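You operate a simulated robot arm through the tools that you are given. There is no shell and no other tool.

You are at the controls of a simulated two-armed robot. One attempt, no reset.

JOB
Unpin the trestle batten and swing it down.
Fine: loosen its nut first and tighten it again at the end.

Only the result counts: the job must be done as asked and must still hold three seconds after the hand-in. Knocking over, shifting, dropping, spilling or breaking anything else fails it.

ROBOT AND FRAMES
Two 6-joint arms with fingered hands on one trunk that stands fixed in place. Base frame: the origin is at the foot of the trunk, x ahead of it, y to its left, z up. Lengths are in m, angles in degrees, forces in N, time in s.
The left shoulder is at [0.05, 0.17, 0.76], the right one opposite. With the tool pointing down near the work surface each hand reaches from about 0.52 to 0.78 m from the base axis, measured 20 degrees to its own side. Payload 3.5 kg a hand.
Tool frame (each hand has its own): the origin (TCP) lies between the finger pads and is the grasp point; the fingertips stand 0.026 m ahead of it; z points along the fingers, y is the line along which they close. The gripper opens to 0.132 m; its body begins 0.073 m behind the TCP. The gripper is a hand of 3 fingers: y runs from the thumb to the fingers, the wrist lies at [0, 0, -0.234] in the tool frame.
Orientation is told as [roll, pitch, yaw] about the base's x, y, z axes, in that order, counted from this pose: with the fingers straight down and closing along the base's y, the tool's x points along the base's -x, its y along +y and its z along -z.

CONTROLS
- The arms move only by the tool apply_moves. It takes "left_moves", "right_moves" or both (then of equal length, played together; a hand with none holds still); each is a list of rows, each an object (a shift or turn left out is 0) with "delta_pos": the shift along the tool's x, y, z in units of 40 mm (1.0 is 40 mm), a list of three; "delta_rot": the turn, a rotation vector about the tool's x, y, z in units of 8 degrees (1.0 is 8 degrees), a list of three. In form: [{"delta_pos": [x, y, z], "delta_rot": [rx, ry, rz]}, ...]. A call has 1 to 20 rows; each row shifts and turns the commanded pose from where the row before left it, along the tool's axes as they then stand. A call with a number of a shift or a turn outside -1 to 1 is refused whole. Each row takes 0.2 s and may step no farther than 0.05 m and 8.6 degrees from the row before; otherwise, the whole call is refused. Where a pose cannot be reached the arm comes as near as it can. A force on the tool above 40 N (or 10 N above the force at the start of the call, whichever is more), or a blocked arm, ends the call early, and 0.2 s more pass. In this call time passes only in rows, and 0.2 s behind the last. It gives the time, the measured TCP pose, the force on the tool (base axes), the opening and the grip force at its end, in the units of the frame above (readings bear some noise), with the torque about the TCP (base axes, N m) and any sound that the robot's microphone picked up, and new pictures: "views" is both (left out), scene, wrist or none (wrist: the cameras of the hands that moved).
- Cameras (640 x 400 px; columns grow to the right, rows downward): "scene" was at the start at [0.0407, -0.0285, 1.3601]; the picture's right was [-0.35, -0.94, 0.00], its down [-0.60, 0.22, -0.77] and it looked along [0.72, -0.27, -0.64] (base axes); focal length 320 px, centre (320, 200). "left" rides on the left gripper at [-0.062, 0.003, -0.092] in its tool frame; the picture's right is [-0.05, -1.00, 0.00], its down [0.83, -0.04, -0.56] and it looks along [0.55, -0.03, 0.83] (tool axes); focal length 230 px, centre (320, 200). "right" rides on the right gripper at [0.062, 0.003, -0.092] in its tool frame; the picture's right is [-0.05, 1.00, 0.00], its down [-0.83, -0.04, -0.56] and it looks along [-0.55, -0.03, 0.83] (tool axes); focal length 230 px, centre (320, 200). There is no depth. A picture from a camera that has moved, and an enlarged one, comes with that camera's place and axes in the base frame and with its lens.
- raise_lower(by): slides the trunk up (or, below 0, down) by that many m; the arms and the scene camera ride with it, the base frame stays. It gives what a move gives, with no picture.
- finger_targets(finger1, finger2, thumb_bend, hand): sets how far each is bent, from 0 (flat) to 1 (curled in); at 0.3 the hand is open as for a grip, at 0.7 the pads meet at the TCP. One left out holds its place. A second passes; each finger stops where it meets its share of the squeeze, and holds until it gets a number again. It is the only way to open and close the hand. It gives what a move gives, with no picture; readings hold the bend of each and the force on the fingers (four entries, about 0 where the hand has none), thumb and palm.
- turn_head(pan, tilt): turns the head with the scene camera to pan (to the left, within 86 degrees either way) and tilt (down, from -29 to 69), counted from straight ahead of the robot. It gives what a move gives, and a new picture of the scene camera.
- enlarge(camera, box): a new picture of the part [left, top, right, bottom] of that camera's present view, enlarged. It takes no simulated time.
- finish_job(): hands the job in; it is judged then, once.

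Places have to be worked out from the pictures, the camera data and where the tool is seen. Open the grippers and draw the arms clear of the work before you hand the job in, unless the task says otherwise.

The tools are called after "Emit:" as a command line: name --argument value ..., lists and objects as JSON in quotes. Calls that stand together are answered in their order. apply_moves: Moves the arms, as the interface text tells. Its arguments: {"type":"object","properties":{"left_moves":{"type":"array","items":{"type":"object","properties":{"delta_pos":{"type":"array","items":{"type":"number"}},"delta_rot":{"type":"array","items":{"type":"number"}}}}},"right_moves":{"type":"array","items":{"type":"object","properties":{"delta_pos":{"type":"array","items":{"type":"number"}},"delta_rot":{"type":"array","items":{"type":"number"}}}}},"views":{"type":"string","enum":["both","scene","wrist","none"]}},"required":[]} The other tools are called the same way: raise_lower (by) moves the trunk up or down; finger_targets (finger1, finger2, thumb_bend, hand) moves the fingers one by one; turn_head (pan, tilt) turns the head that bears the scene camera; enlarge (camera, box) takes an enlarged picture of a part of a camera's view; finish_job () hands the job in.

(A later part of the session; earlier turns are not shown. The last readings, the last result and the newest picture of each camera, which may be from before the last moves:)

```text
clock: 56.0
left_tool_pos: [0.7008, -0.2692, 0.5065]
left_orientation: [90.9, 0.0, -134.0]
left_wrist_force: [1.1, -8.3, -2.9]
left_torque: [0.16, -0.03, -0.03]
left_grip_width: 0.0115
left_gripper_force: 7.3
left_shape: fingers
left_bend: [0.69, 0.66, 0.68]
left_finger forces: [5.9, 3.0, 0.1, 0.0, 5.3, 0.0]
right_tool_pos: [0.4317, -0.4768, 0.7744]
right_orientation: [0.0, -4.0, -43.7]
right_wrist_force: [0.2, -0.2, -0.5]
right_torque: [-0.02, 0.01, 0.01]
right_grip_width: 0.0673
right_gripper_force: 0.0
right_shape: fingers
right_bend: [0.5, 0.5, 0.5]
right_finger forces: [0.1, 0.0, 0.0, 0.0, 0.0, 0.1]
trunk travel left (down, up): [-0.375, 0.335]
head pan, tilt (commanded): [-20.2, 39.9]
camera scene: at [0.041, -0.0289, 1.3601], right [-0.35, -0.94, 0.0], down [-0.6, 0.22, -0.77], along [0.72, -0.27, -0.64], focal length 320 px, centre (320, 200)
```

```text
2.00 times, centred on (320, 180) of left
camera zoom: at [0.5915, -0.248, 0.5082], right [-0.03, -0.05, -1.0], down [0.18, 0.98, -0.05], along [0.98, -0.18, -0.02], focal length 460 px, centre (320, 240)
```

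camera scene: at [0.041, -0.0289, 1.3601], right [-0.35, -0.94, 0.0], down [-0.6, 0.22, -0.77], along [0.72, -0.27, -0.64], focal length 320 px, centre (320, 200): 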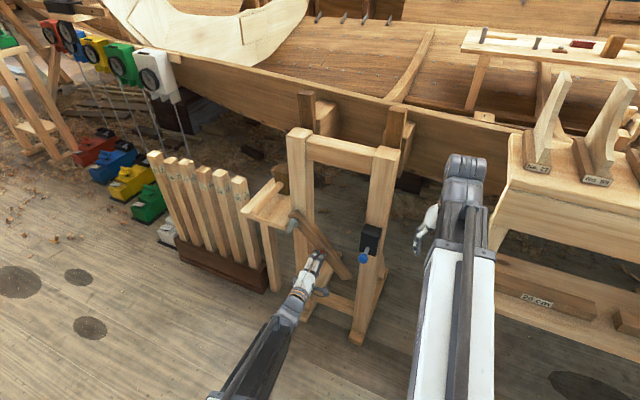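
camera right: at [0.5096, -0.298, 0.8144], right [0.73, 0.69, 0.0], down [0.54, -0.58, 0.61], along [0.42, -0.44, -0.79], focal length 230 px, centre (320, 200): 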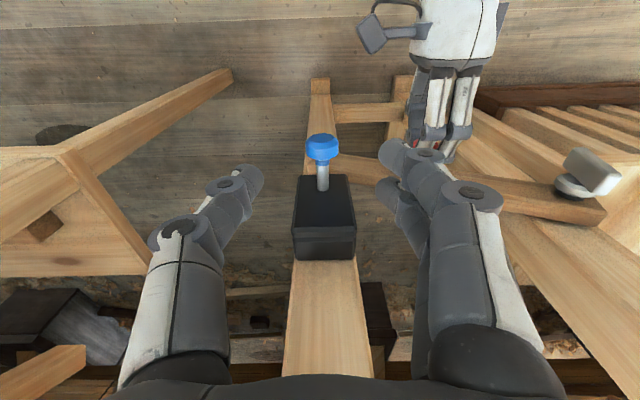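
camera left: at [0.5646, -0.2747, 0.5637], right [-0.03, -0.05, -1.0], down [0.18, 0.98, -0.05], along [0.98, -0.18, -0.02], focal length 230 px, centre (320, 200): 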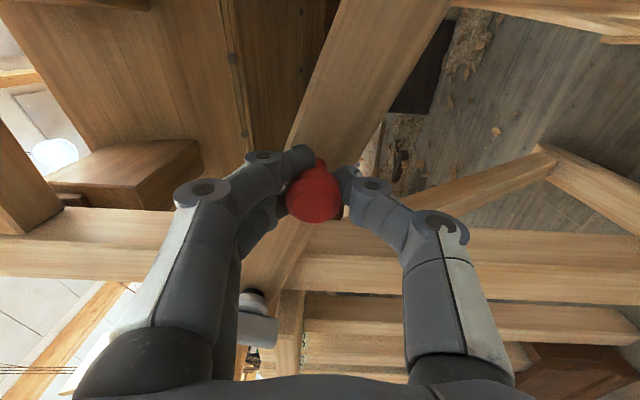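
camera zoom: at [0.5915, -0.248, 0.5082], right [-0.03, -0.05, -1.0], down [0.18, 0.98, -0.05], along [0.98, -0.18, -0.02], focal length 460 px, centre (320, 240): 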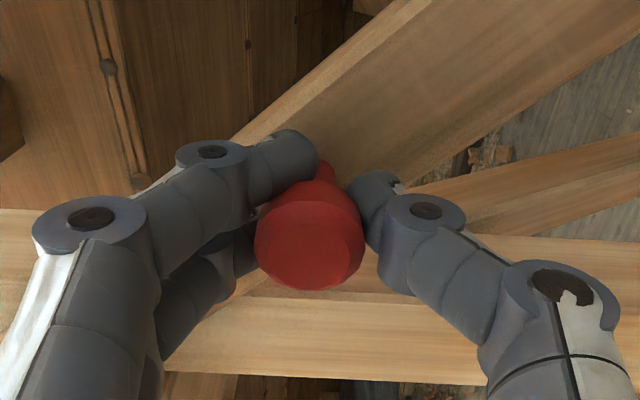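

Smooth so far: the batten is at about 48° with small forces. I carry on along the arc to about 80°.

Emit:
apply_moves --left_moves '[{"delta_pos": [0.329, -0.265, 0]}, {"delta_pos": [0.357, -0.225, 0]}, {"delta_pos": [0.38, -0.184, 0]}, {"delta_pos": [0.399, -0.139, 0]}, {"delta_pos": [0.412, -0.093, 0]}]' --views "scene"

Emit:
enlarge --camera "scene" --box '[240, 190, 380, 310]'

Emit:
enlarge --camera "left" --box '[220, 80, 420, 280]'

```text
clock: 57.2
left_tool_pos: [0.7391, -0.2049, 0.4832]
left_orientation: [90.8, -0.3, -133.7]
left_wrist_force: [2.7, 0.9, -4.5]
left_torque: [0.08, 0.03, 0.01]
left_grip_width: 0.0196
left_gripper_force: 4.4
left_shape: fingers
left_bend: [0.66, 0.7, 0.67]
left_finger forces: [2.7, 0.1, 0.0, 0.0, 6.6, 0.0]
left hand out of reach, approached as far as the arm can: row 3, 4, 5
right_tool_pos: [0.431, -0.476, 0.7754]
right_orientation: [0.0, -4.0, -43.7]
right_wrist_force: [0.6, -0.4, 0.2]
right_torque: [0.02, 0.0, 0.01]
right_grip_width: 0.0675
right_gripper_force: 0.0
right_shape: fingers
right_bend: [0.5, 0.5, 0.5]
right_finger forces: [0.1, 0.1, 0.0, 0.0, 0.0, 0.1]
trunk travel left (down, up): [-0.375, 0.335]
head pan, tilt (commanded): [-20.2, 39.9]
camera scene: at [0.0412, -0.0284, 1.3601], right [-0.34, -0.94, 0.0], down [-0.6, 0.22, -0.77], along [0.72, -0.26, -0.64], focal length 320 px, centre (320, 200)
```

scene: 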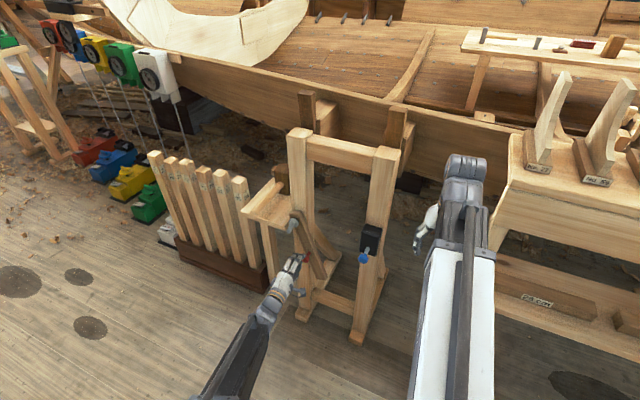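

```text
3.33 times, centred on (310, 250) of scene
camera zoom: at [0.0412, -0.0284, 1.3601], right [-0.34, -0.94, 0.0], down [-0.6, 0.22, -0.77], along [0.72, -0.26, -0.64], focal length 1067 px, centre (353, 33)
```

zoom: 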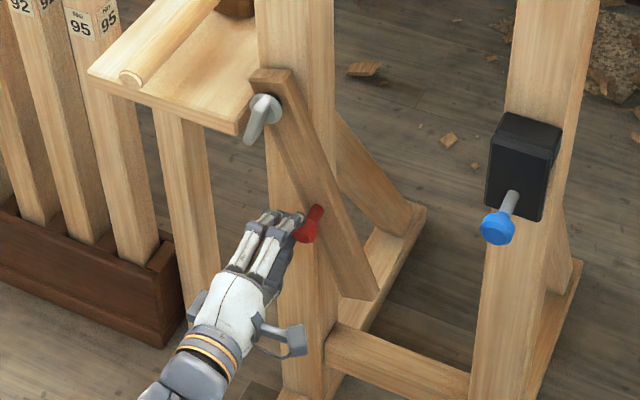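

```text
2.00 times, centred on (320, 180) of left
camera zoom: at [0.6291, -0.1849, 0.4852], right [-0.03, -0.05, -1.0], down [0.17, 0.98, -0.05], along [0.98, -0.17, -0.02], focal length 460 px, centre (320, 240)
```

zoom: 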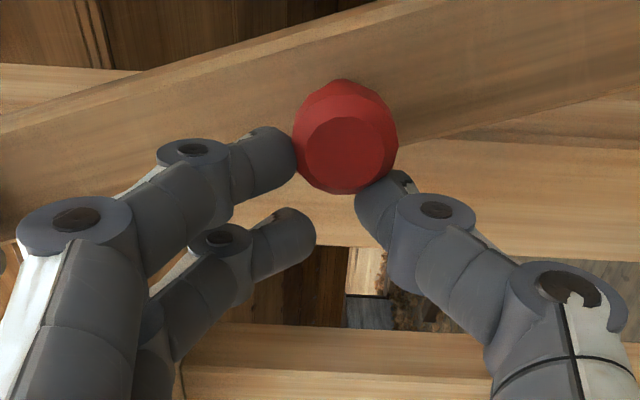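

The left hand ran out of reach and backed off, with the batten at about 70°. Finger1 and the thumb still touch the knob, and finger2 sits on the side it would move toward. I gently open finger1 and the thumb, leaving finger2 as a stop, to see whether the batten stays put by friction.

Emit:
finger_targets --hand "left" --finger1 0.62 --thumb_bend 0.63

Emit:
enlarge --camera "left" --box '[220, 80, 420, 280]'

Emit:
enlarge --camera "scene" --box '[240, 190, 380, 310]'

```text
clock: 58.2
left_tool_pos: [0.7377, -0.2071, 0.4836]
left_orientation: [90.7, -0.1, -134.0]
left_wrist_force: [0.6, 3.7, -1.7]
left_torque: [0.05, 0.01, 0.05]
left_grip_width: 0.0273
left_gripper_force: 1.5
left_shape: fingers
left_bend: [0.62, 0.7, 0.63]
left_finger forces: [0.1, 0.1, 0.0, 0.0, 3.0, 0.0]
right_tool_pos: [0.4304, -0.4753, 0.7756]
right_orientation: [0.1, -4.0, -43.7]
right_wrist_force: [0.3, -0.2, 0.5]
right_torque: [-0.02, 0.0, 0.02]
right_grip_width: 0.0673
right_gripper_force: 0.1
right_shape: fingers
right_bend: [0.5, 0.5, 0.5]
right_finger forces: [0.0, 0.0, 0.0, 0.0, 0.0, 0.0]
trunk travel left (down, up): [-0.375, 0.335]
head pan, tilt (commanded): [-20.2, 39.9]
```

```text
2.00 times, centred on (320, 180) of left
camera zoom: at [0.6285, -0.1868, 0.4856], right [-0.03, -0.05, -1.0], down [0.18, 0.98, -0.05], along [0.98, -0.18, -0.02], focal length 460 px, centre (320, 240)
```

zoom: 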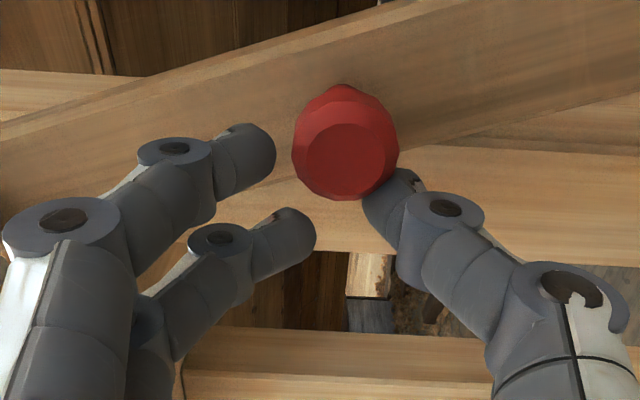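

```text
3.33 times, centred on (310, 250) of scene
camera zoom: at [0.0409, -0.0283, 1.3601], right [-0.35, -0.94, 0.0], down [-0.6, 0.22, -0.77], along [0.72, -0.27, -0.64], focal length 1067 px, centre (353, 33)
```

zoom: 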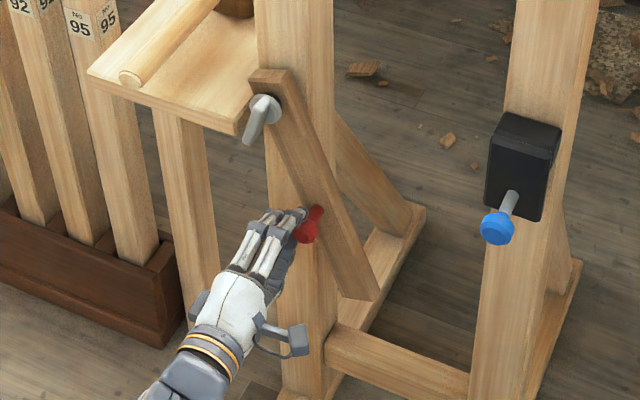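

The thumb carries about 3 N from the knob, so it may be what is holding the batten. I open the thumb a little more to see whether the knob follows it.

Emit:
finger_targets --hand "left" --thumb_bend 0.61

Emit:
enlarge --camera "left" --box '[220, 80, 420, 280]'

```text
clock: 59.2
left_tool_pos: [0.7381, -0.208, 0.4831]
left_orientation: [90.8, -0.2, -134.0]
left_wrist_force: [-0.6, 0.0, -0.3]
left_torque: [0.02, 0.02, -0.01]
left_grip_width: 0.0298
left_gripper_force: 0.5
left_shape: fingers
left_bend: [0.62, 0.7, 0.61]
left_finger forces: [0.1, 0.0, 0.1, 0.0, 0.2, 0.1]
right_tool_pos: [0.4313, -0.4754, 0.7742]
right_orientation: [0.1, -4.1, -43.7]
right_wrist_force: [0.4, 0.1, -0.9]
right_torque: [0.02, 0.01, 0.01]
right_grip_width: 0.0671
right_gripper_force: 0.1
right_shape: fingers
right_bend: [0.5, 0.5, 0.5]
right_finger forces: [0.0, 0.1, 0.1, 0.0, 0.1, 0.0]
trunk travel left (down, up): [-0.375, 0.335]
head pan, tilt (commanded): [-20.2, 39.9]
```

```text
2.00 times, centred on (320, 180) of left
camera zoom: at [0.6284, -0.187, 0.4856], right [-0.03, -0.05, -1.0], down [0.18, 0.98, -0.05], along [0.98, -0.18, -0.02], focal length 460 px, centre (320, 240)
```

zoom: 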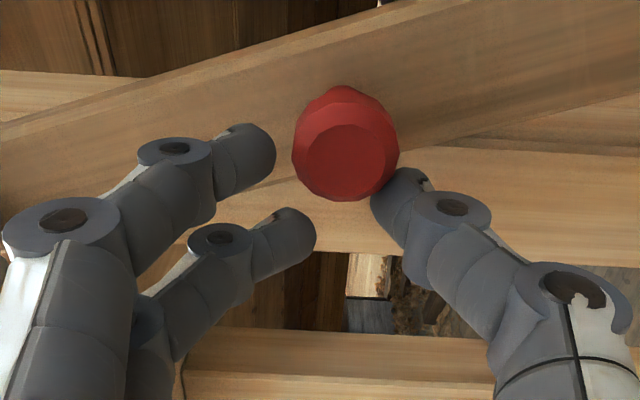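

With the thumb unloaded the batten stays where it is, so the pivot friction holds it. I can safely let go. I open the hand, retreat the left arm and raise the right arm a little, then lower the trunk to gain reach.

Emit:
finger_targets --hand "left" --finger1 0.55 --finger2 0.55 --thumb_bend 0.55

Emit:
apply_moves --left_moves '[{"delta_pos": [0, 0, -0.8]}, {"delta_pos": [0, 0, -0.9]}, {"delta_pos": [0, 0, -0.9]}]' --right_moves '[{"delta_pos": [0, 0, -0.8]}, {"delta_pos": [0, 0, -0.9]}, {"delta_pos": [0, 0, -0.8]}]' --views "both"

Emit:
enlarge --camera "scene" --box '[240, 190, 380, 350]'

```text
clock: 60.2
left_tool_pos: [0.7384, -0.2079, 0.4835]
left_orientation: [90.8, -0.1, -133.9]
left_wrist_force: [0.5, 0.2, 0.6]
left_torque: [0.01, -0.01, 0.02]
left_grip_width: 0.0505
left_gripper_force: 0.0
left_shape: fingers
left_bend: [0.55, 0.55, 0.55]
left_finger forces: [0.0, 0.1, 0.0, 0.0, 0.0, 0.0]
right_tool_pos: [0.431, -0.4755, 0.7762]
right_orientation: [0.0, -4.0, -43.8]
right_wrist_force: [0.2, 0.8, -0.1]
right_torque: [0.01, -0.03, 0.02]
right_grip_width: 0.0676
right_gripper_force: 0.2
right_shape: fingers
right_bend: [0.5, 0.5, 0.5]
right_finger forces: [0.1, 0.1, 0.0, 0.0, 0.0, 0.1]
trunk travel left (down, up): [-0.375, 0.335]
head pan, tilt (commanded): [-20.2, 39.9]
```

```text
clock: 61.0
left_tool_pos: [0.6639, -0.1333, 0.4823]
left_orientation: [90.8, -0.2, -134.0]
left_wrist_force: [1.3, 0.6, 0.1]
left_torque: [0.01, -0.02, 0.0]
left_grip_width: 0.0507
left_gripper_force: 0.0
left_shape: fingers
left_bend: [0.55, 0.55, 0.55]
left_finger forces: [0.1, 0.1, 0.0, 0.0, 0.0, 0.0]
right_tool_pos: [0.4266, -0.4702, 0.8757]
right_orientation: [0.0, -4.0, -43.7]
right_wrist_force: [0.2, 0.0, -0.5]
right_torque: [-0.04, 0.02, 0.01]
right_grip_width: 0.0671
right_gripper_force: 0.1
right_shape: fingers
right_bend: [0.5, 0.5, 0.5]
right_finger forces: [0.1, 0.0, 0.0, 0.0, 0.0, 0.0]
trunk travel left (down, up): [-0.375, 0.335]
head pan, tilt (commanded): [-20.2, 39.9]
camera scene: at [0.0408, -0.0286, 1.3601], right [-0.35, -0.94, 0.0], down [-0.6, 0.22, -0.77], along [0.72, -0.27, -0.64], focal length 320 px, centre (320, 200)
camera right: at [0.3785, -0.4213, 0.9628], right [0.73, 0.69, 0.0], down [0.54, -0.58, 0.61], along [0.42, -0.44, -0.79], focal length 230 px, centre (320, 200)
camera left: at [0.5535, -0.1142, 0.4838], right [-0.03, -0.05, -1.0], down [0.18, 0.98, -0.05], along [0.98, -0.18, -0.02], focal length 230 px, centre (320, 200)
```

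scene: 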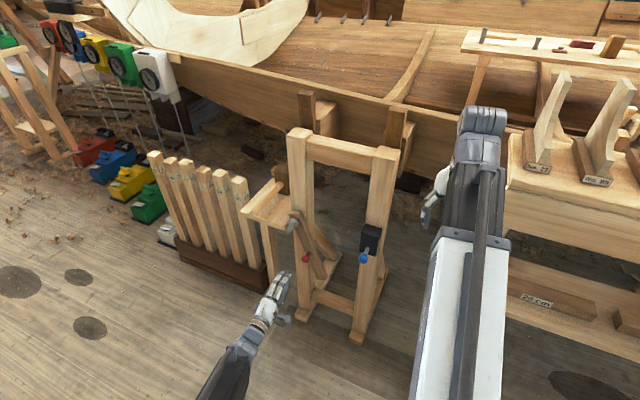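
right: 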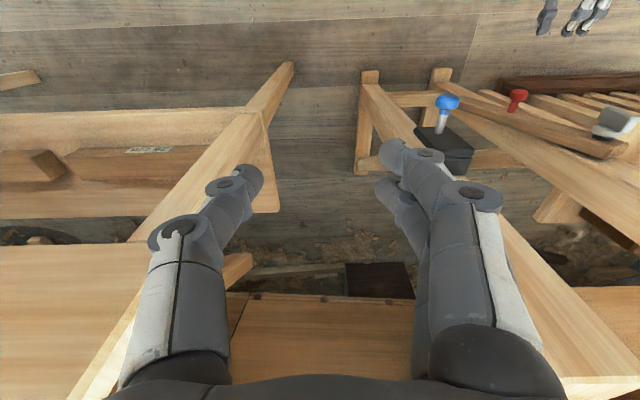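
left: 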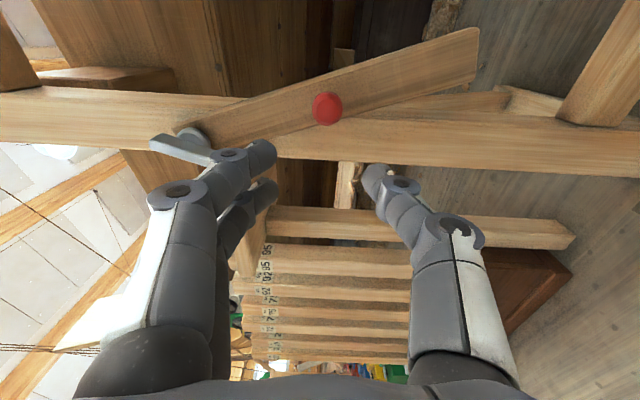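

```text
2.50 times, centred on (310, 270) of scene
camera zoom: at [0.0408, -0.0286, 1.3601], right [-0.35, -0.94, 0.0], down [-0.6, 0.22, -0.77], along [0.72, -0.27, -0.64], focal length 800 px, centre (345, 25)
```

zoom: 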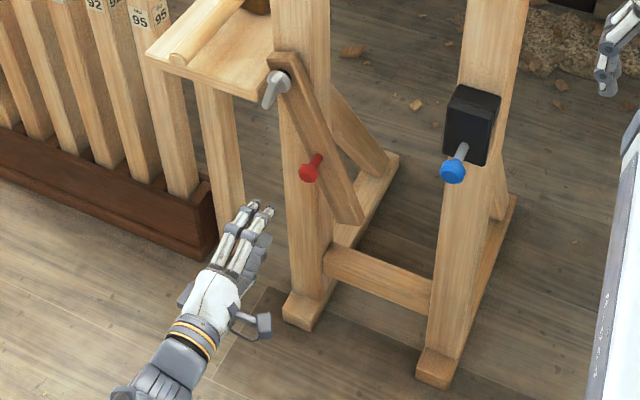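

The batten rests at about 70° on its own. I lower the trunk by 0.15 m to extend the left arm's reach for the last part.

Emit:
raise_lower --by -0.15

```text
clock: 62.8
left_tool_pos: [0.664, -0.1336, 0.333]
left_orientation: [90.9, -0.1, -134.0]
left_wrist_force: [0.7, 1.2, 0.0]
left_torque: [0.0, 0.0, 0.03]
left_grip_width: 0.0505
left_gripper_force: 0.1
left_shape: fingers
left_bend: [0.55, 0.55, 0.55]
left_finger forces: [0.1, 0.1, 0.0, 0.0, 0.0, 0.0]
right_tool_pos: [0.4273, -0.4705, 0.7259]
right_orientation: [0.0, -4.0, -43.7]
right_wrist_force: [-0.6, 0.0, -1.1]
right_torque: [0.02, -0.02, 0.01]
right_grip_width: 0.0675
right_gripper_force: 0.1
right_shape: fingers
right_bend: [0.5, 0.5, 0.5]
right_finger forces: [0.1, 0.0, 0.1, 0.0, 0.0, 0.0]
trunk travel left (down, up): [-0.225, 0.485]
head pan, tilt (commanded): [-20.2, 39.9]
```

The knob should be at about [0.733, -0.228, 0.478]. I bring the left hand back up to a standoff in front of it.

Emit:
apply_moves --left_moves '[{"delta_pos": [-0.13, 0.91, 0.17]}, {"delta_pos": [-0.13, 0.91, 0.17]}, {"delta_pos": [-0.13, 0.91, 0.17]}, {"delta_pos": [-0.13, 0.91, 0.17]}]' --views "both"

Emit:
enlarge --camera "left" --box '[220, 60, 420, 220]'

```text
clock: 63.8
left_tool_pos: [0.6672, -0.1673, 0.479]
left_orientation: [90.9, -0.1, -134.1]
left_wrist_force: [0.4, -0.3, 0.7]
left_torque: [0.0, 0.01, -0.02]
left_grip_width: 0.0506
left_gripper_force: 0.0
left_shape: fingers
left_bend: [0.55, 0.55, 0.55]
left_finger forces: [0.0, 0.1, 0.0, 0.0, 0.0, 0.1]
right_tool_pos: [0.4271, -0.4701, 0.7258]
right_orientation: [0.0, -4.0, -43.7]
right_wrist_force: [-0.6, 0.0, 0.3]
right_torque: [-0.01, 0.01, -0.02]
right_grip_width: 0.0673
right_gripper_force: 0.0
right_shape: fingers
right_bend: [0.5, 0.5, 0.5]
right_finger forces: [0.0, 0.0, 0.1, 0.0, 0.1, 0.0]
trunk travel left (down, up): [-0.225, 0.485]
head pan, tilt (commanded): [-20.2, 39.9]
camera scene: at [0.0408, -0.0284, 1.2101], right [-0.35, -0.94, 0.0], down [-0.6, 0.22, -0.77], along [0.72, -0.27, -0.64], focal length 320 px, centre (320, 200)
camera left: at [0.5576, -0.1472, 0.4806], right [-0.03, -0.05, -1.0], down [0.18, 0.98, -0.05], along [0.98, -0.18, -0.02], focal length 230 px, centre (320, 200)
```

scene: 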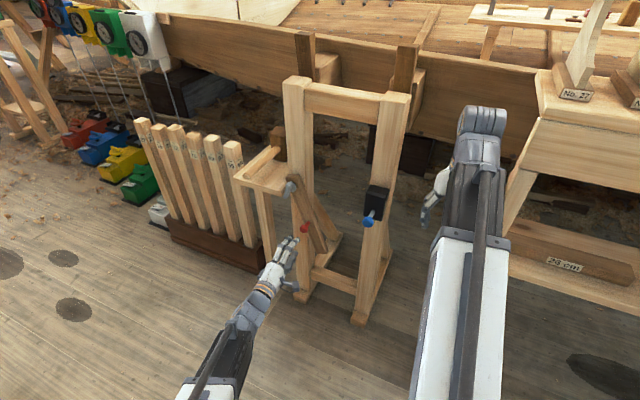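
left: 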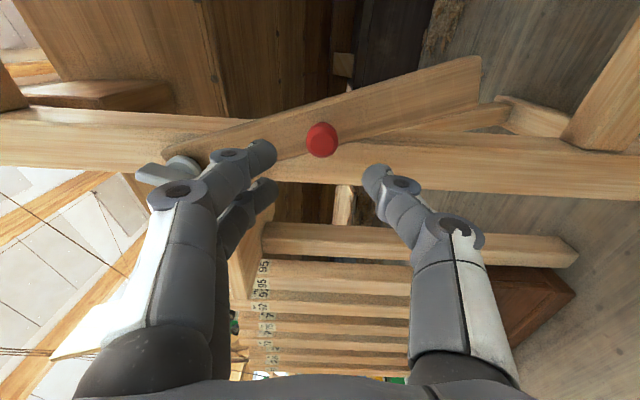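

```text
2.50 times, centred on (320, 140) of left
camera zoom: at [0.5576, -0.1472, 0.4806], right [-0.03, -0.05, -1.0], down [0.18, 0.98, -0.05], along [0.98, -0.18, -0.02], focal length 575 px, centre (320, 350)
```

zoom: 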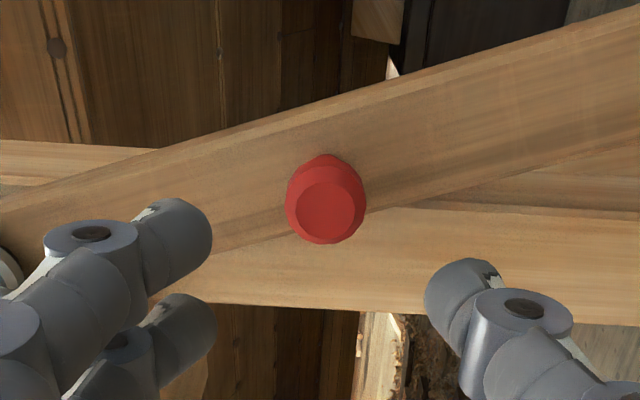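

The knob is on the hand's axis. I advance to it.

Emit:
apply_moves --left_moves '[{"delta_pos": [0, -0.04, 0.8]}, {"delta_pos": [0, -0.02, 0.8]}, {"delta_pos": [0, 0, 0.4]}, {"delta_pos": [0, 0, 0.25]}]' --views "wrist"

Emit:
enlarge --camera "left" --box '[240, 100, 400, 220]'

```text
clock: 64.8
left_tool_pos: [0.7326, -0.2299, 0.4775]
left_orientation: [90.9, -0.1, -134.0]
left_wrist_force: [-0.8, 0.4, -0.2]
left_torque: [0.01, 0.0, -0.04]
left_grip_width: 0.0505
left_gripper_force: 0.1
left_shape: fingers
left_bend: [0.55, 0.55, 0.55]
left_finger forces: [0.0, 0.1, 0.1, 0.1, 0.0, 0.1]
right_tool_pos: [0.426, -0.4697, 0.7256]
right_orientation: [0.1, -4.0, -43.7]
right_wrist_force: [0.9, 0.6, -0.8]
right_torque: [-0.04, 0.02, -0.01]
right_grip_width: 0.0671
right_gripper_force: 0.1
right_shape: fingers
right_bend: [0.5, 0.5, 0.5]
right_finger forces: [0.0, 0.0, 0.1, 0.0, 0.0, 0.1]
trunk travel left (down, up): [-0.225, 0.485]
head pan, tilt (commanded): [-20.2, 39.9]
camera left: at [0.6226, -0.2099, 0.4793], right [-0.03, -0.05, -1.0], down [0.18, 0.98, -0.05], along [0.98, -0.18, -0.02], focal length 230 px, centre (320, 200)
```

left: 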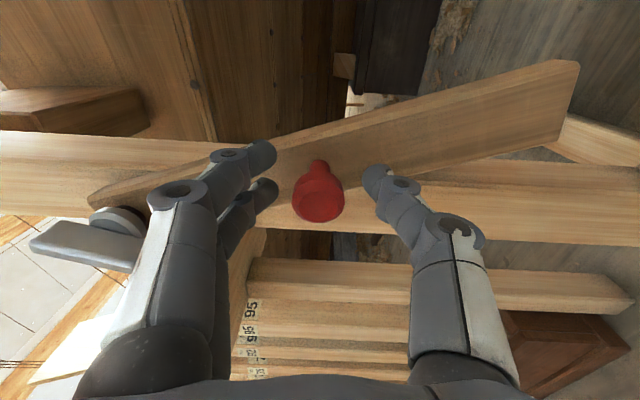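

```text
3.33 times, centred on (320, 160) of left
camera zoom: at [0.6226, -0.2099, 0.4793], right [-0.03, -0.05, -1.0], down [0.18, 0.98, -0.05], along [0.98, -0.18, -0.02], focal length 767 px, centre (320, 333)
```

zoom: 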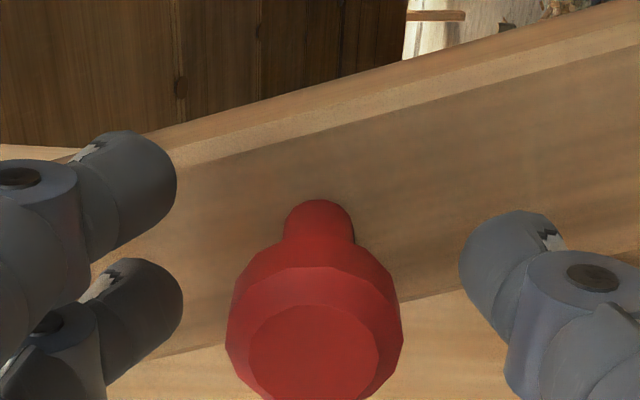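

The knob sits between the fingers at the right depth. I close gently.

Emit:
finger_targets --hand "left" --finger1 0.7 --finger2 0.7 --thumb_bend 0.68

```text
clock: 65.8
left_tool_pos: [0.7321, -0.2314, 0.4776]
left_orientation: [90.9, -0.1, -134.0]
left_wrist_force: [3.5, -4.1, 1.0]
left_torque: [0.0, -0.02, -0.02]
left_grip_width: 0.016
left_gripper_force: 5.7
left_shape: fingers
left_bend: [0.69, 0.64, 0.66]
left_finger forces: [1.1, 5.5, 0.1, 0.0, 4.7, 0.1]
right_tool_pos: [0.4269, -0.4706, 0.724]
right_orientation: [-0.1, -4.0, -43.7]
right_wrist_force: [-0.5, 0.7, -0.5]
right_torque: [0.03, 0.03, 0.0]
right_grip_width: 0.0675
right_gripper_force: 0.1
right_shape: fingers
right_bend: [0.5, 0.5, 0.5]
right_finger forces: [0.0, 0.0, 0.0, 0.0, 0.0, 0.0]
trunk travel left (down, up): [-0.225, 0.485]
head pan, tilt (commanded): [-20.2, 39.9]
```

The knob is held. I swing the batten the rest of the way toward vertical in steps.

Emit:
apply_moves --left_moves '[{"delta_pos": [0.4, -0.116, 0]}, {"delta_pos": [0.416, -0.072, 0]}]' --views "both"

Emit:
enlarge --camera "scene" --box '[220, 150, 380, 310]'

```text
clock: 66.3
left_tool_pos: [0.7538, -0.2082, 0.4692]
left_orientation: [90.9, -0.2, -134.0]
left_wrist_force: [2.1, -7.3, 2.0]
left_torque: [0.1, -0.08, -0.05]
left_grip_width: 0.0142
left_gripper_force: 5.7
left_shape: fingers
left_bend: [0.69, 0.63, 0.66]
left_finger forces: [2.5, 5.5, 0.1, 0.0, 3.7, 0.0]
right_tool_pos: [0.4253, -0.4706, 0.7259]
right_orientation: [0.0, -3.9, -43.6]
right_wrist_force: [-0.6, -0.2, 0.7]
right_torque: [0.02, -0.03, -0.01]
right_grip_width: 0.0671
right_gripper_force: 0.1
right_shape: fingers
right_bend: [0.5, 0.5, 0.5]
right_finger forces: [0.0, 0.0, 0.0, 0.0, 0.1, 0.0]
trunk travel left (down, up): [-0.225, 0.485]
head pan, tilt (commanded): [-20.2, 39.9]
camera scene: at [0.0407, -0.0288, 1.2101], right [-0.35, -0.94, 0.0], down [-0.6, 0.22, -0.77], along [0.72, -0.27, -0.64], focal length 320 px, centre (320, 200)
camera left: at [0.6449, -0.1866, 0.4712], right [-0.03, -0.05, -1.0], down [0.18, 0.98, -0.05], along [0.98, -0.18, -0.02], focal length 230 px, centre (320, 200)
```

scene: 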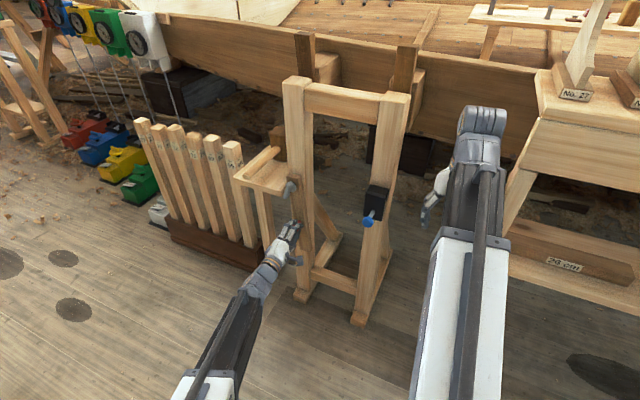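
left: 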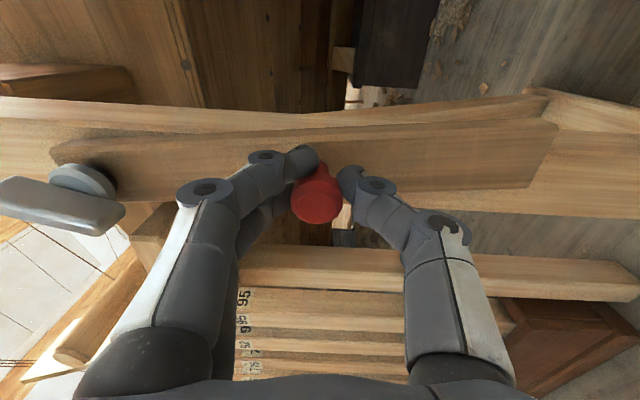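

```text
2.50 times, centred on (300, 230) of scene
camera zoom: at [0.0407, -0.0288, 1.2101], right [-0.35, -0.94, 0.0], down [-0.6, 0.22, -0.77], along [0.72, -0.27, -0.64], focal length 800 px, centre (370, 125)
```

zoom: 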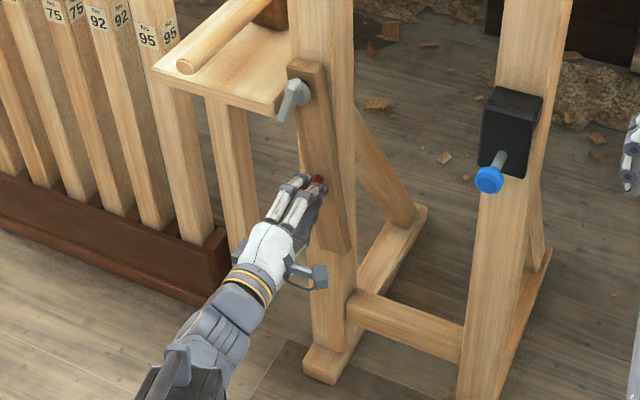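

The batten is at about 82° and the forces are small. I move the remaining 21 mm to vertical.

Emit:
apply_moves --left_moves '[{"delta_pos": [0.27, -0.02, 0]}, {"delta_pos": [0.27, 0.0, 0]}]' --views "both"

Emit:
enlarge --camera "scene" --box '[240, 150, 360, 270]'

```text
clock: 67.0
left_tool_pos: [0.7671, -0.1954, 0.4689]
left_orientation: [91.0, 0.0, -134.5]
left_wrist_force: [-10.6, -16.5, -0.3]
left_torque: [0.13, -0.04, -0.33]
left_grip_width: 0.0142
left_gripper_force: 10.5
left_shape: fingers
left_bend: [0.69, 0.64, 0.66]
left_finger forces: [12.0, 3.9, 0.0, 0.0, 5.4, 0.1]
right_tool_pos: [0.4248, -0.4717, 0.7263]
right_orientation: [0.0, -4.0, -43.8]
right_wrist_force: [0.2, 1.1, 0.4]
right_torque: [0.0, 0.02, 0.03]
right_grip_width: 0.0673
right_gripper_force: 0.0
right_shape: fingers
right_bend: [0.5, 0.5, 0.5]
right_finger forces: [0.0, 0.0, 0.0, 0.0, 0.0, 0.0]
trunk travel left (down, up): [-0.225, 0.485]
head pan, tilt (commanded): [-20.2, 39.9]
camera scene: at [0.0401, -0.0293, 1.2101], right [-0.35, -0.94, 0.0], down [-0.6, 0.22, -0.77], along [0.72, -0.27, -0.64], focal length 320 px, centre (320, 200)
camera left: at [0.658, -0.1737, 0.4701], right [-0.02, -0.05, -1.0], down [0.18, 0.98, -0.05], along [0.98, -0.19, -0.01], focal length 230 px, centre (320, 200)
```

scene: 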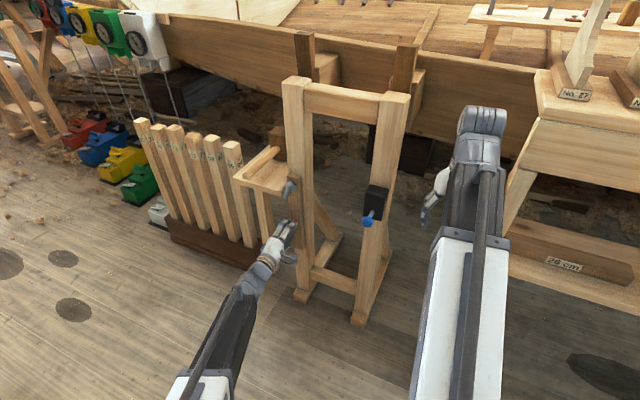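
left: 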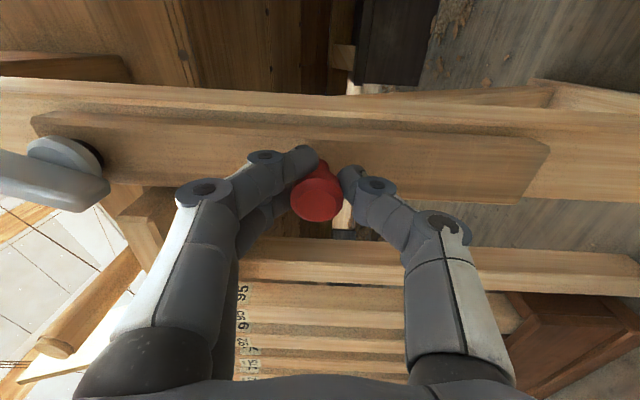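

```text
3.33 times, centred on (300, 210) of scene
camera zoom: at [0.0401, -0.0293, 1.2101], right [-0.35, -0.94, 0.0], down [-0.6, 0.22, -0.77], along [0.72, -0.27, -0.64], focal length 1067 px, centre (387, 167)
```

zoom: 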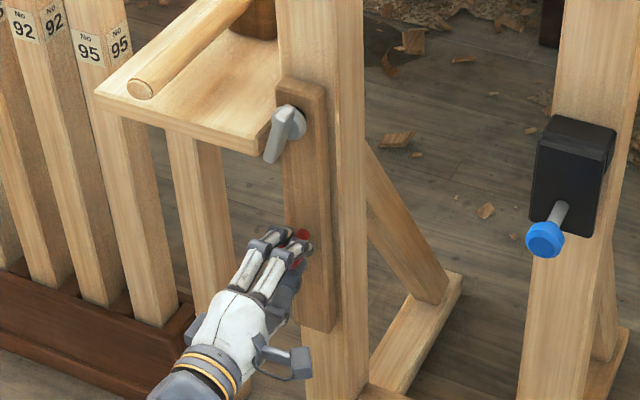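

The batten is now vertical at about 89°, and the hand feels 19 N sideways, so it has reached its end of travel. I back off 2 mm to relieve the pressure and inspect the gap to the shelf.

Emit:
apply_moves --left_moves '[{"delta_pos": [-0.06, 0.0, 0]}]' --views "none"

Emit:
enlarge --camera "scene" --box '[265, 165, 325, 225]'

```text
clock: 67.3
left_tool_pos: [0.7667, -0.1941, 0.4695]
left_orientation: [90.8, 0.1, -134.2]
left_wrist_force: [-8.8, -18.6, 0.3]
left_torque: [0.1, -0.05, -0.32]
left_grip_width: 0.0144
left_gripper_force: 11.5
left_shape: fingers
left_bend: [0.69, 0.64, 0.66]
left_finger forces: [12.3, 4.7, 0.0, 0.0, 5.7, 0.1]
right_tool_pos: [0.4263, -0.4711, 0.7242]
right_orientation: [0.0, -4.1, -43.7]
right_wrist_force: [-0.3, 0.0, 0.1]
right_torque: [-0.01, -0.02, 0.02]
right_grip_width: 0.0672
right_gripper_force: 0.0
right_shape: fingers
right_bend: [0.5, 0.5, 0.5]
right_finger forces: [0.0, 0.1, 0.0, 0.1, 0.0, 0.0]
trunk travel left (down, up): [-0.225, 0.485]
head pan, tilt (commanded): [-20.2, 39.9]
```

```text
6.67 times, centred on (295, 195) of scene
camera zoom: at [0.0404, -0.0293, 1.2101], right [-0.35, -0.94, 0.0], down [-0.6, 0.22, -0.77], along [0.72, -0.27, -0.64], focal length 2134 px, centre (487, 233)
```

zoom: 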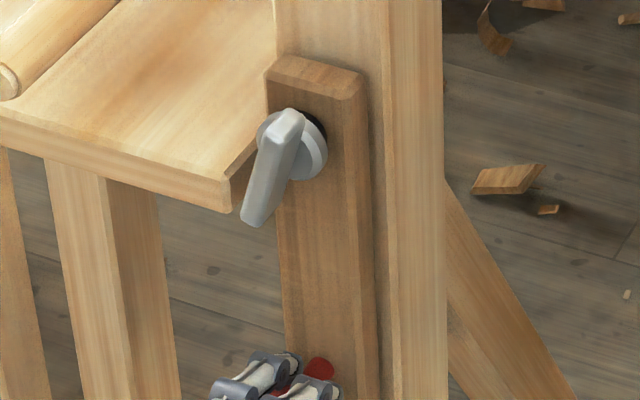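

The gap to the shelf looks intact, but the side load is still 19 N. I back off 4 mm more.

Emit:
apply_moves --left_moves '[{"delta_pos": [-0.1, 0.0, 0]}]' --views "wrist"

```text
clock: 67.8
left_tool_pos: [0.7668, -0.1954, 0.4691]
left_orientation: [90.8, -0.1, -133.9]
left_wrist_force: [1.3, -15.2, 0.3]
left_torque: [0.07, 0.01, -0.19]
left_grip_width: 0.0146
left_gripper_force: 10.2
left_shape: fingers
left_bend: [0.69, 0.63, 0.66]
left_finger forces: [7.7, 6.7, 0.0, 0.0, 5.6, 0.1]
right_tool_pos: [0.4256, -0.4708, 0.725]
right_orientation: [0.1, -4.0, -43.6]
right_wrist_force: [-0.1, -0.4, 0.5]
right_torque: [0.0, 0.01, 0.02]
right_grip_width: 0.0672
right_gripper_force: 0.2
right_shape: fingers
right_bend: [0.5, 0.5, 0.5]
right_finger forces: [0.1, 0.0, 0.0, 0.0, 0.0, 0.0]
trunk travel left (down, up): [-0.225, 0.485]
head pan, tilt (commanded): [-20.2, 39.9]
camera left: at [0.6567, -0.1746, 0.4704], right [-0.03, -0.05, -1.0], down [0.18, 0.98, -0.05], along [0.98, -0.18, -0.02], focal length 230 px, centre (320, 200)
```

left: 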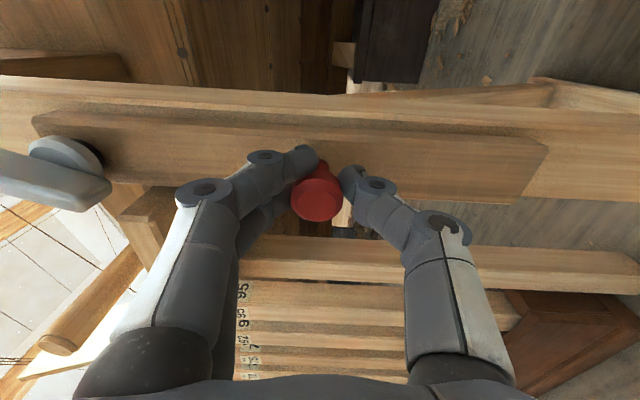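

The batten is seated at its end position, and the residual load comes from the grip. I open the left hand to release the knob and look.

Emit:
finger_targets --hand "left" --finger1 0.55 --finger2 0.55 --thumb_bend 0.55

Emit:
apply_moves --left_moves '[{"delta_pos": [0, 0, -0.8]}, {"delta_pos": [0, 0, -0.9]}, {"delta_pos": [0, 0, -0.9]}]' --views "both"

Emit:
enlarge --camera "scene" --box '[240, 150, 360, 270]'

Emit:
enlarge --camera "left" --box '[120, 50, 520, 250]'

```text
clock: 68.8
left_tool_pos: [0.7654, -0.1965, 0.4679]
left_orientation: [91.0, 0.0, -134.0]
left_wrist_force: [0.4, 0.3, 0.0]
left_torque: [0.0, -0.02, -0.01]
left_grip_width: 0.0507
left_gripper_force: 0.1
left_shape: fingers
left_bend: [0.55, 0.55, 0.55]
left_finger forces: [0.1, 0.0, 0.1, 0.0, 0.0, 0.0]
right_tool_pos: [0.4275, -0.4705, 0.7254]
right_orientation: [-0.1, -4.0, -43.7]
right_wrist_force: [-0.1, -0.1, 0.1]
right_torque: [0.01, 0.0, 0.0]
right_grip_width: 0.0672
right_gripper_force: 0.1
right_shape: fingers
right_bend: [0.5, 0.5, 0.5]
right_finger forces: [0.0, 0.0, 0.0, 0.0, 0.0, 0.1]
trunk travel left (down, up): [-0.225, 0.485]
head pan, tilt (commanded): [-20.2, 39.9]
```

```text
clock: 69.5
left_tool_pos: [0.69, -0.1242, 0.4652]
left_orientation: [90.9, -0.1, -134.0]
left_wrist_force: [-0.1, 0.1, 0.2]
left_torque: [0.02, 0.04, 0.01]
left_grip_width: 0.0504
left_gripper_force: 0.1
left_shape: fingers
left_bend: [0.55, 0.55, 0.55]
left_finger forces: [0.0, 0.0, 0.0, 0.1, 0.1, 0.0]
right_tool_pos: [0.427, -0.4715, 0.7249]
right_orientation: [0.0, -3.9, -43.7]
right_wrist_force: [0.2, 0.2, -0.3]
right_torque: [-0.03, -0.02, 0.02]
right_grip_width: 0.067
right_gripper_force: 0.1
right_shape: fingers
right_bend: [0.5, 0.5, 0.5]
right_finger forces: [0.0, 0.0, 0.1, 0.0, 0.0, 0.1]
trunk travel left (down, up): [-0.225, 0.485]
head pan, tilt (commanded): [-20.2, 39.9]
camera scene: at [0.0408, -0.0286, 1.2101], right [-0.35, -0.94, 0.0], down [-0.6, 0.22, -0.77], along [0.72, -0.27, -0.64], focal length 320 px, centre (320, 200)
camera left: at [0.58, -0.1034, 0.4681], right [-0.03, -0.05, -1.0], down [0.18, 0.98, -0.05], along [0.98, -0.18, -0.02], focal length 230 px, centre (320, 200)
```

scene: 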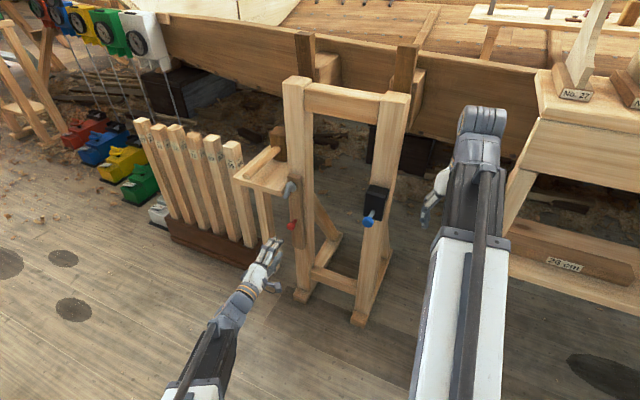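
left: 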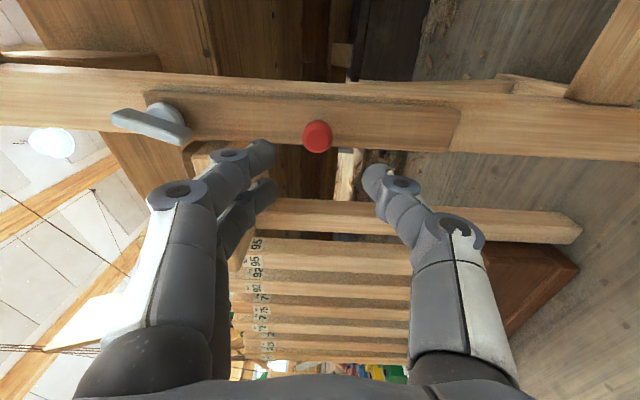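

```text
3.33 times, centred on (300, 210) of scene
camera zoom: at [0.0408, -0.0286, 1.2101], right [-0.35, -0.94, 0.0], down [-0.6, 0.22, -0.77], along [0.72, -0.27, -0.64], focal length 1067 px, centre (387, 167)
```

zoom: 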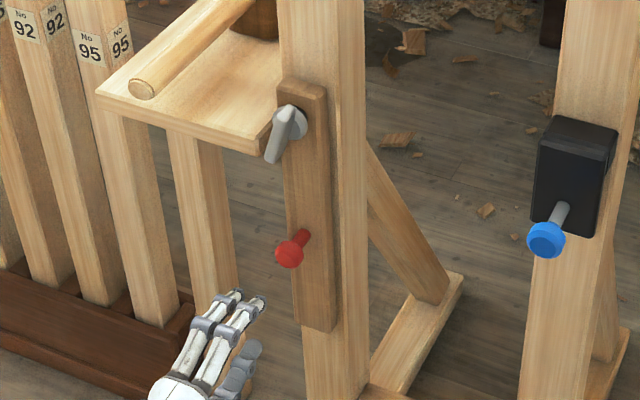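

```text
1.60 times, centred on (320, 150) of left
camera zoom: at [0.58, -0.1034, 0.4681], right [-0.03, -0.05, -1.0], down [0.18, 0.98, -0.05], along [0.98, -0.18, -0.02], focal length 368 px, centre (320, 280)
```

zoom: 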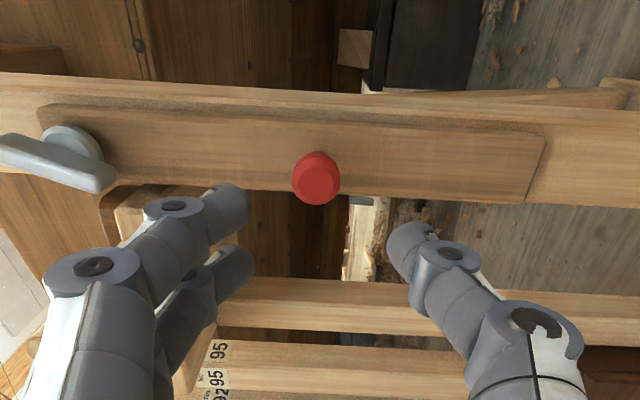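

The batten hangs vertical beside the upright and holds. The nut's bar is still in the position I left it. I raise the trunk back to its former height, where I know the nut poses are reachable.

Emit:
raise_lower --by 0.15

Emit:
apply_moves --left_moves '[{"delta_rot": [0, 0, -1]}, {"delta_rot": [0, 0, -1]}, {"delta_rot": [0, 0, -1]}, {"delta_rot": [0, 0, -1]}, {"delta_rot": [0, 0, -1]}, {"delta_rot": [0, 0, -1]}, {"delta_rot": [0, 0, -1]}, {"delta_rot": [0, 0, -1]}, {"delta_rot": [0, 0, -1]}, {"delta_rot": [0, 0, -0.25]}]' --views "both"

Emit:
enlarge --camera "left" --box '[220, 40, 420, 200]'

```text
clock: 71.3
left_tool_pos: [0.6904, -0.1254, 0.6167]
left_orientation: [90.9, -0.1, -134.1]
left_wrist_force: [0.3, 0.2, 0.1]
left_torque: [0.01, 0.01, -0.01]
left_grip_width: 0.0506
left_gripper_force: 0.0
left_shape: fingers
left_bend: [0.55, 0.55, 0.55]
left_finger forces: [0.1, 0.1, 0.0, 0.0, 0.0, 0.0]
right_tool_pos: [0.4265, -0.4698, 0.8748]
right_orientation: [-0.1, -4.0, -43.8]
right_wrist_force: [0.2, -0.6, -0.8]
right_torque: [-0.02, 0.02, 0.01]
right_grip_width: 0.0673
right_gripper_force: 0.0
right_shape: fingers
right_bend: [0.5, 0.5, 0.5]
right_finger forces: [0.0, 0.0, 0.0, 0.1, 0.0, 0.0]
trunk travel left (down, up): [-0.375, 0.335]
head pan, tilt (commanded): [-20.2, 39.9]
```

```text
clock: 73.5
left_tool_pos: [0.6898, -0.1248, 0.6173]
left_orientation: [93.4, -74.3, -137.4]
left_wrist_force: [-0.4, 0.0, 0.6]
left_torque: [0.04, 0.0, 0.01]
left_grip_width: 0.0504
left_gripper_force: 0.0
left_shape: fingers
left_bend: [0.55, 0.55, 0.55]
left_finger forces: [0.1, 0.1, 0.0, 0.0, 0.0, 0.0]
right_tool_pos: [0.4271, -0.4713, 0.8747]
right_orientation: [0.0, -4.0, -43.7]
right_wrist_force: [0.3, 0.6, -0.3]
right_torque: [0.04, -0.02, 0.0]
right_grip_width: 0.0673
right_gripper_force: 0.1
right_shape: fingers
right_bend: [0.5, 0.5, 0.5]
right_finger forces: [0.0, 0.0, 0.1, 0.0, 0.0, 0.0]
trunk travel left (down, up): [-0.375, 0.335]
head pan, tilt (commanded): [-20.2, 39.9]
camera scene: at [0.0407, -0.0285, 1.3601], right [-0.35, -0.94, 0.0], down [-0.6, 0.22, -0.77], along [0.72, -0.27, -0.64], focal length 320 px, centre (320, 200)
camera left: at [0.613, -0.0687, 0.6749], right [-0.67, -0.7, -0.22], down [-0.26, 0.51, -0.82], along [0.69, -0.49, -0.53], focal length 230 px, centre (320, 200)
```

scene: 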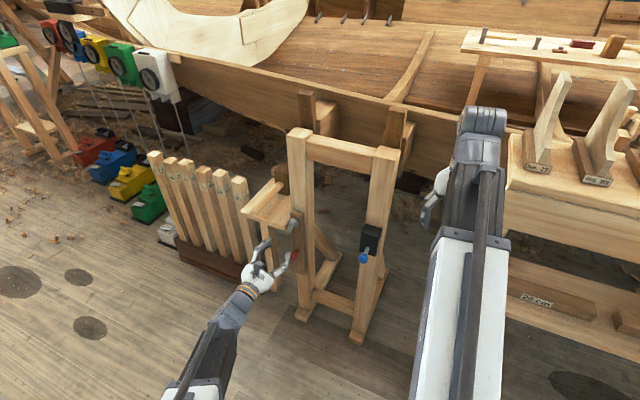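
left: 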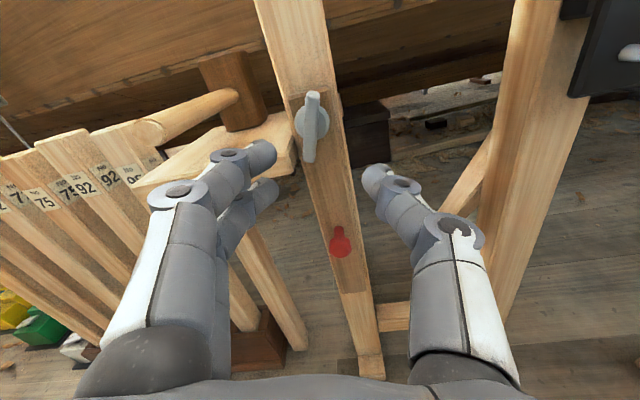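

```text
2.50 times, centred on (320, 120) of left
camera zoom: at [0.613, -0.0687, 0.6749], right [-0.67, -0.7, -0.22], down [-0.26, 0.51, -0.82], along [0.69, -0.49, -0.53], focal length 575 px, centre (320, 400)
```

zoom: 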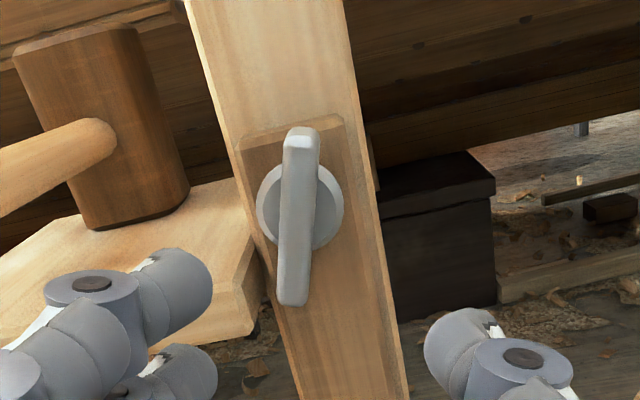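

The hand orientation again matches the bar, and the bar is about 6 mm toward the fingers. I correct and advance 64 mm.

Emit:
finger_targets --hand "left" --finger1 0.57 --finger2 0.57 --thumb_bend 0.57

Emit:
apply_moves --left_moves '[{"delta_pos": [-0.1, 0.16, 0.8]}, {"delta_pos": [0, 0, 0.8]}]' --views "wrist"

Emit:
enlarge --camera "left" --box '[240, 90, 400, 210]'

Emit:
enlarge --camera "scene" --box '[260, 195, 320, 255]'

```text
clock: 74.5
left_tool_pos: [0.6902, -0.1236, 0.6168]
left_orientation: [93.4, -74.1, -137.2]
left_wrist_force: [0.3, 0.4, -0.5]
left_torque: [0.02, 0.01, 0.0]
left_grip_width: 0.0484
left_gripper_force: 0.0
left_shape: fingers
left_bend: [0.56, 0.56, 0.56]
left_finger forces: [0.0, 0.1, 0.1, 0.0, 0.0, 0.0]
right_tool_pos: [0.4268, -0.4695, 0.8754]
right_orientation: [0.0, -4.0, -43.7]
right_wrist_force: [0.9, -0.5, -0.5]
right_torque: [-0.01, 0.01, 0.02]
right_grip_width: 0.0673
right_gripper_force: 0.0
right_shape: fingers
right_bend: [0.5, 0.5, 0.5]
right_finger forces: [0.0, 0.0, 0.0, 0.0, 0.0, 0.0]
trunk travel left (down, up): [-0.375, 0.335]
head pan, tilt (commanded): [-20.2, 39.9]
```

```text
clock: 75.1
left_tool_pos: [0.7404, -0.1655, 0.6235]
left_orientation: [93.3, -74.1, -137.1]
left_wrist_force: [-1.3, -0.5, 0.3]
left_torque: [0.04, 0.01, 0.03]
left_grip_width: 0.0483
left_gripper_force: 0.0
left_shape: fingers
left_bend: [0.56, 0.56, 0.56]
left_finger forces: [0.0, 0.0, 0.0, 0.0, 0.0, 0.0]
right_tool_pos: [0.4258, -0.4711, 0.8747]
right_orientation: [0.0, -4.0, -43.7]
right_wrist_force: [-0.3, 0.2, -0.2]
right_torque: [-0.04, -0.01, -0.04]
right_grip_width: 0.0672
right_gripper_force: 0.1
right_shape: fingers
right_bend: [0.5, 0.5, 0.5]
right_finger forces: [0.1, 0.1, 0.0, 0.1, 0.0, 0.0]
trunk travel left (down, up): [-0.375, 0.335]
head pan, tilt (commanded): [-20.2, 39.9]
camera left: at [0.663, -0.1102, 0.6818], right [-0.67, -0.7, -0.22], down [-0.26, 0.51, -0.82], along [0.69, -0.49, -0.53], focal length 230 px, centre (320, 200)
```

left: 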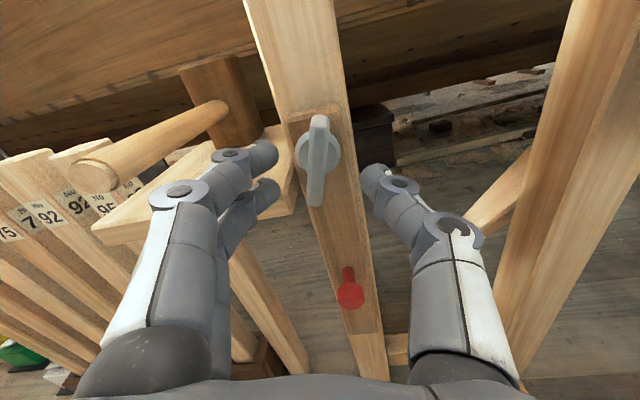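

```text
3.33 times, centred on (320, 150) of left
camera zoom: at [0.663, -0.1102, 0.6818], right [-0.67, -0.7, -0.22], down [-0.26, 0.51, -0.82], along [0.69, -0.49, -0.53], focal length 767 px, centre (320, 367)
```

zoom: 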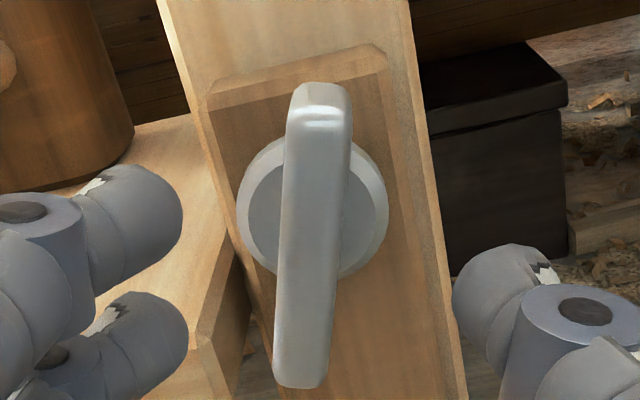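

```text
6.67 times, centred on (290, 225) of scene
camera zoom: at [0.0407, -0.0284, 1.3601], right [-0.35, -0.94, 0.0], down [-0.6, 0.22, -0.77], along [0.72, -0.27, -0.64], focal length 2134 px, centre (520, 33)
```

zoom: 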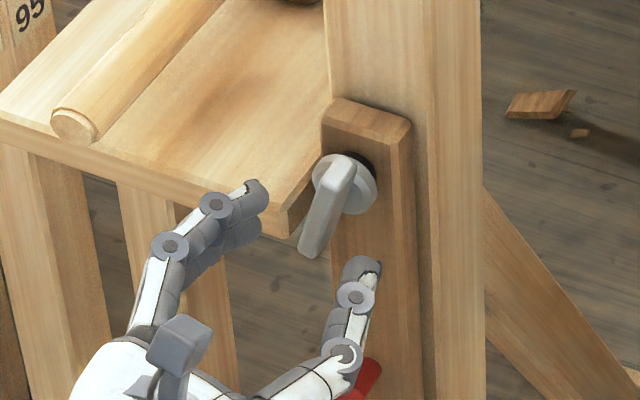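

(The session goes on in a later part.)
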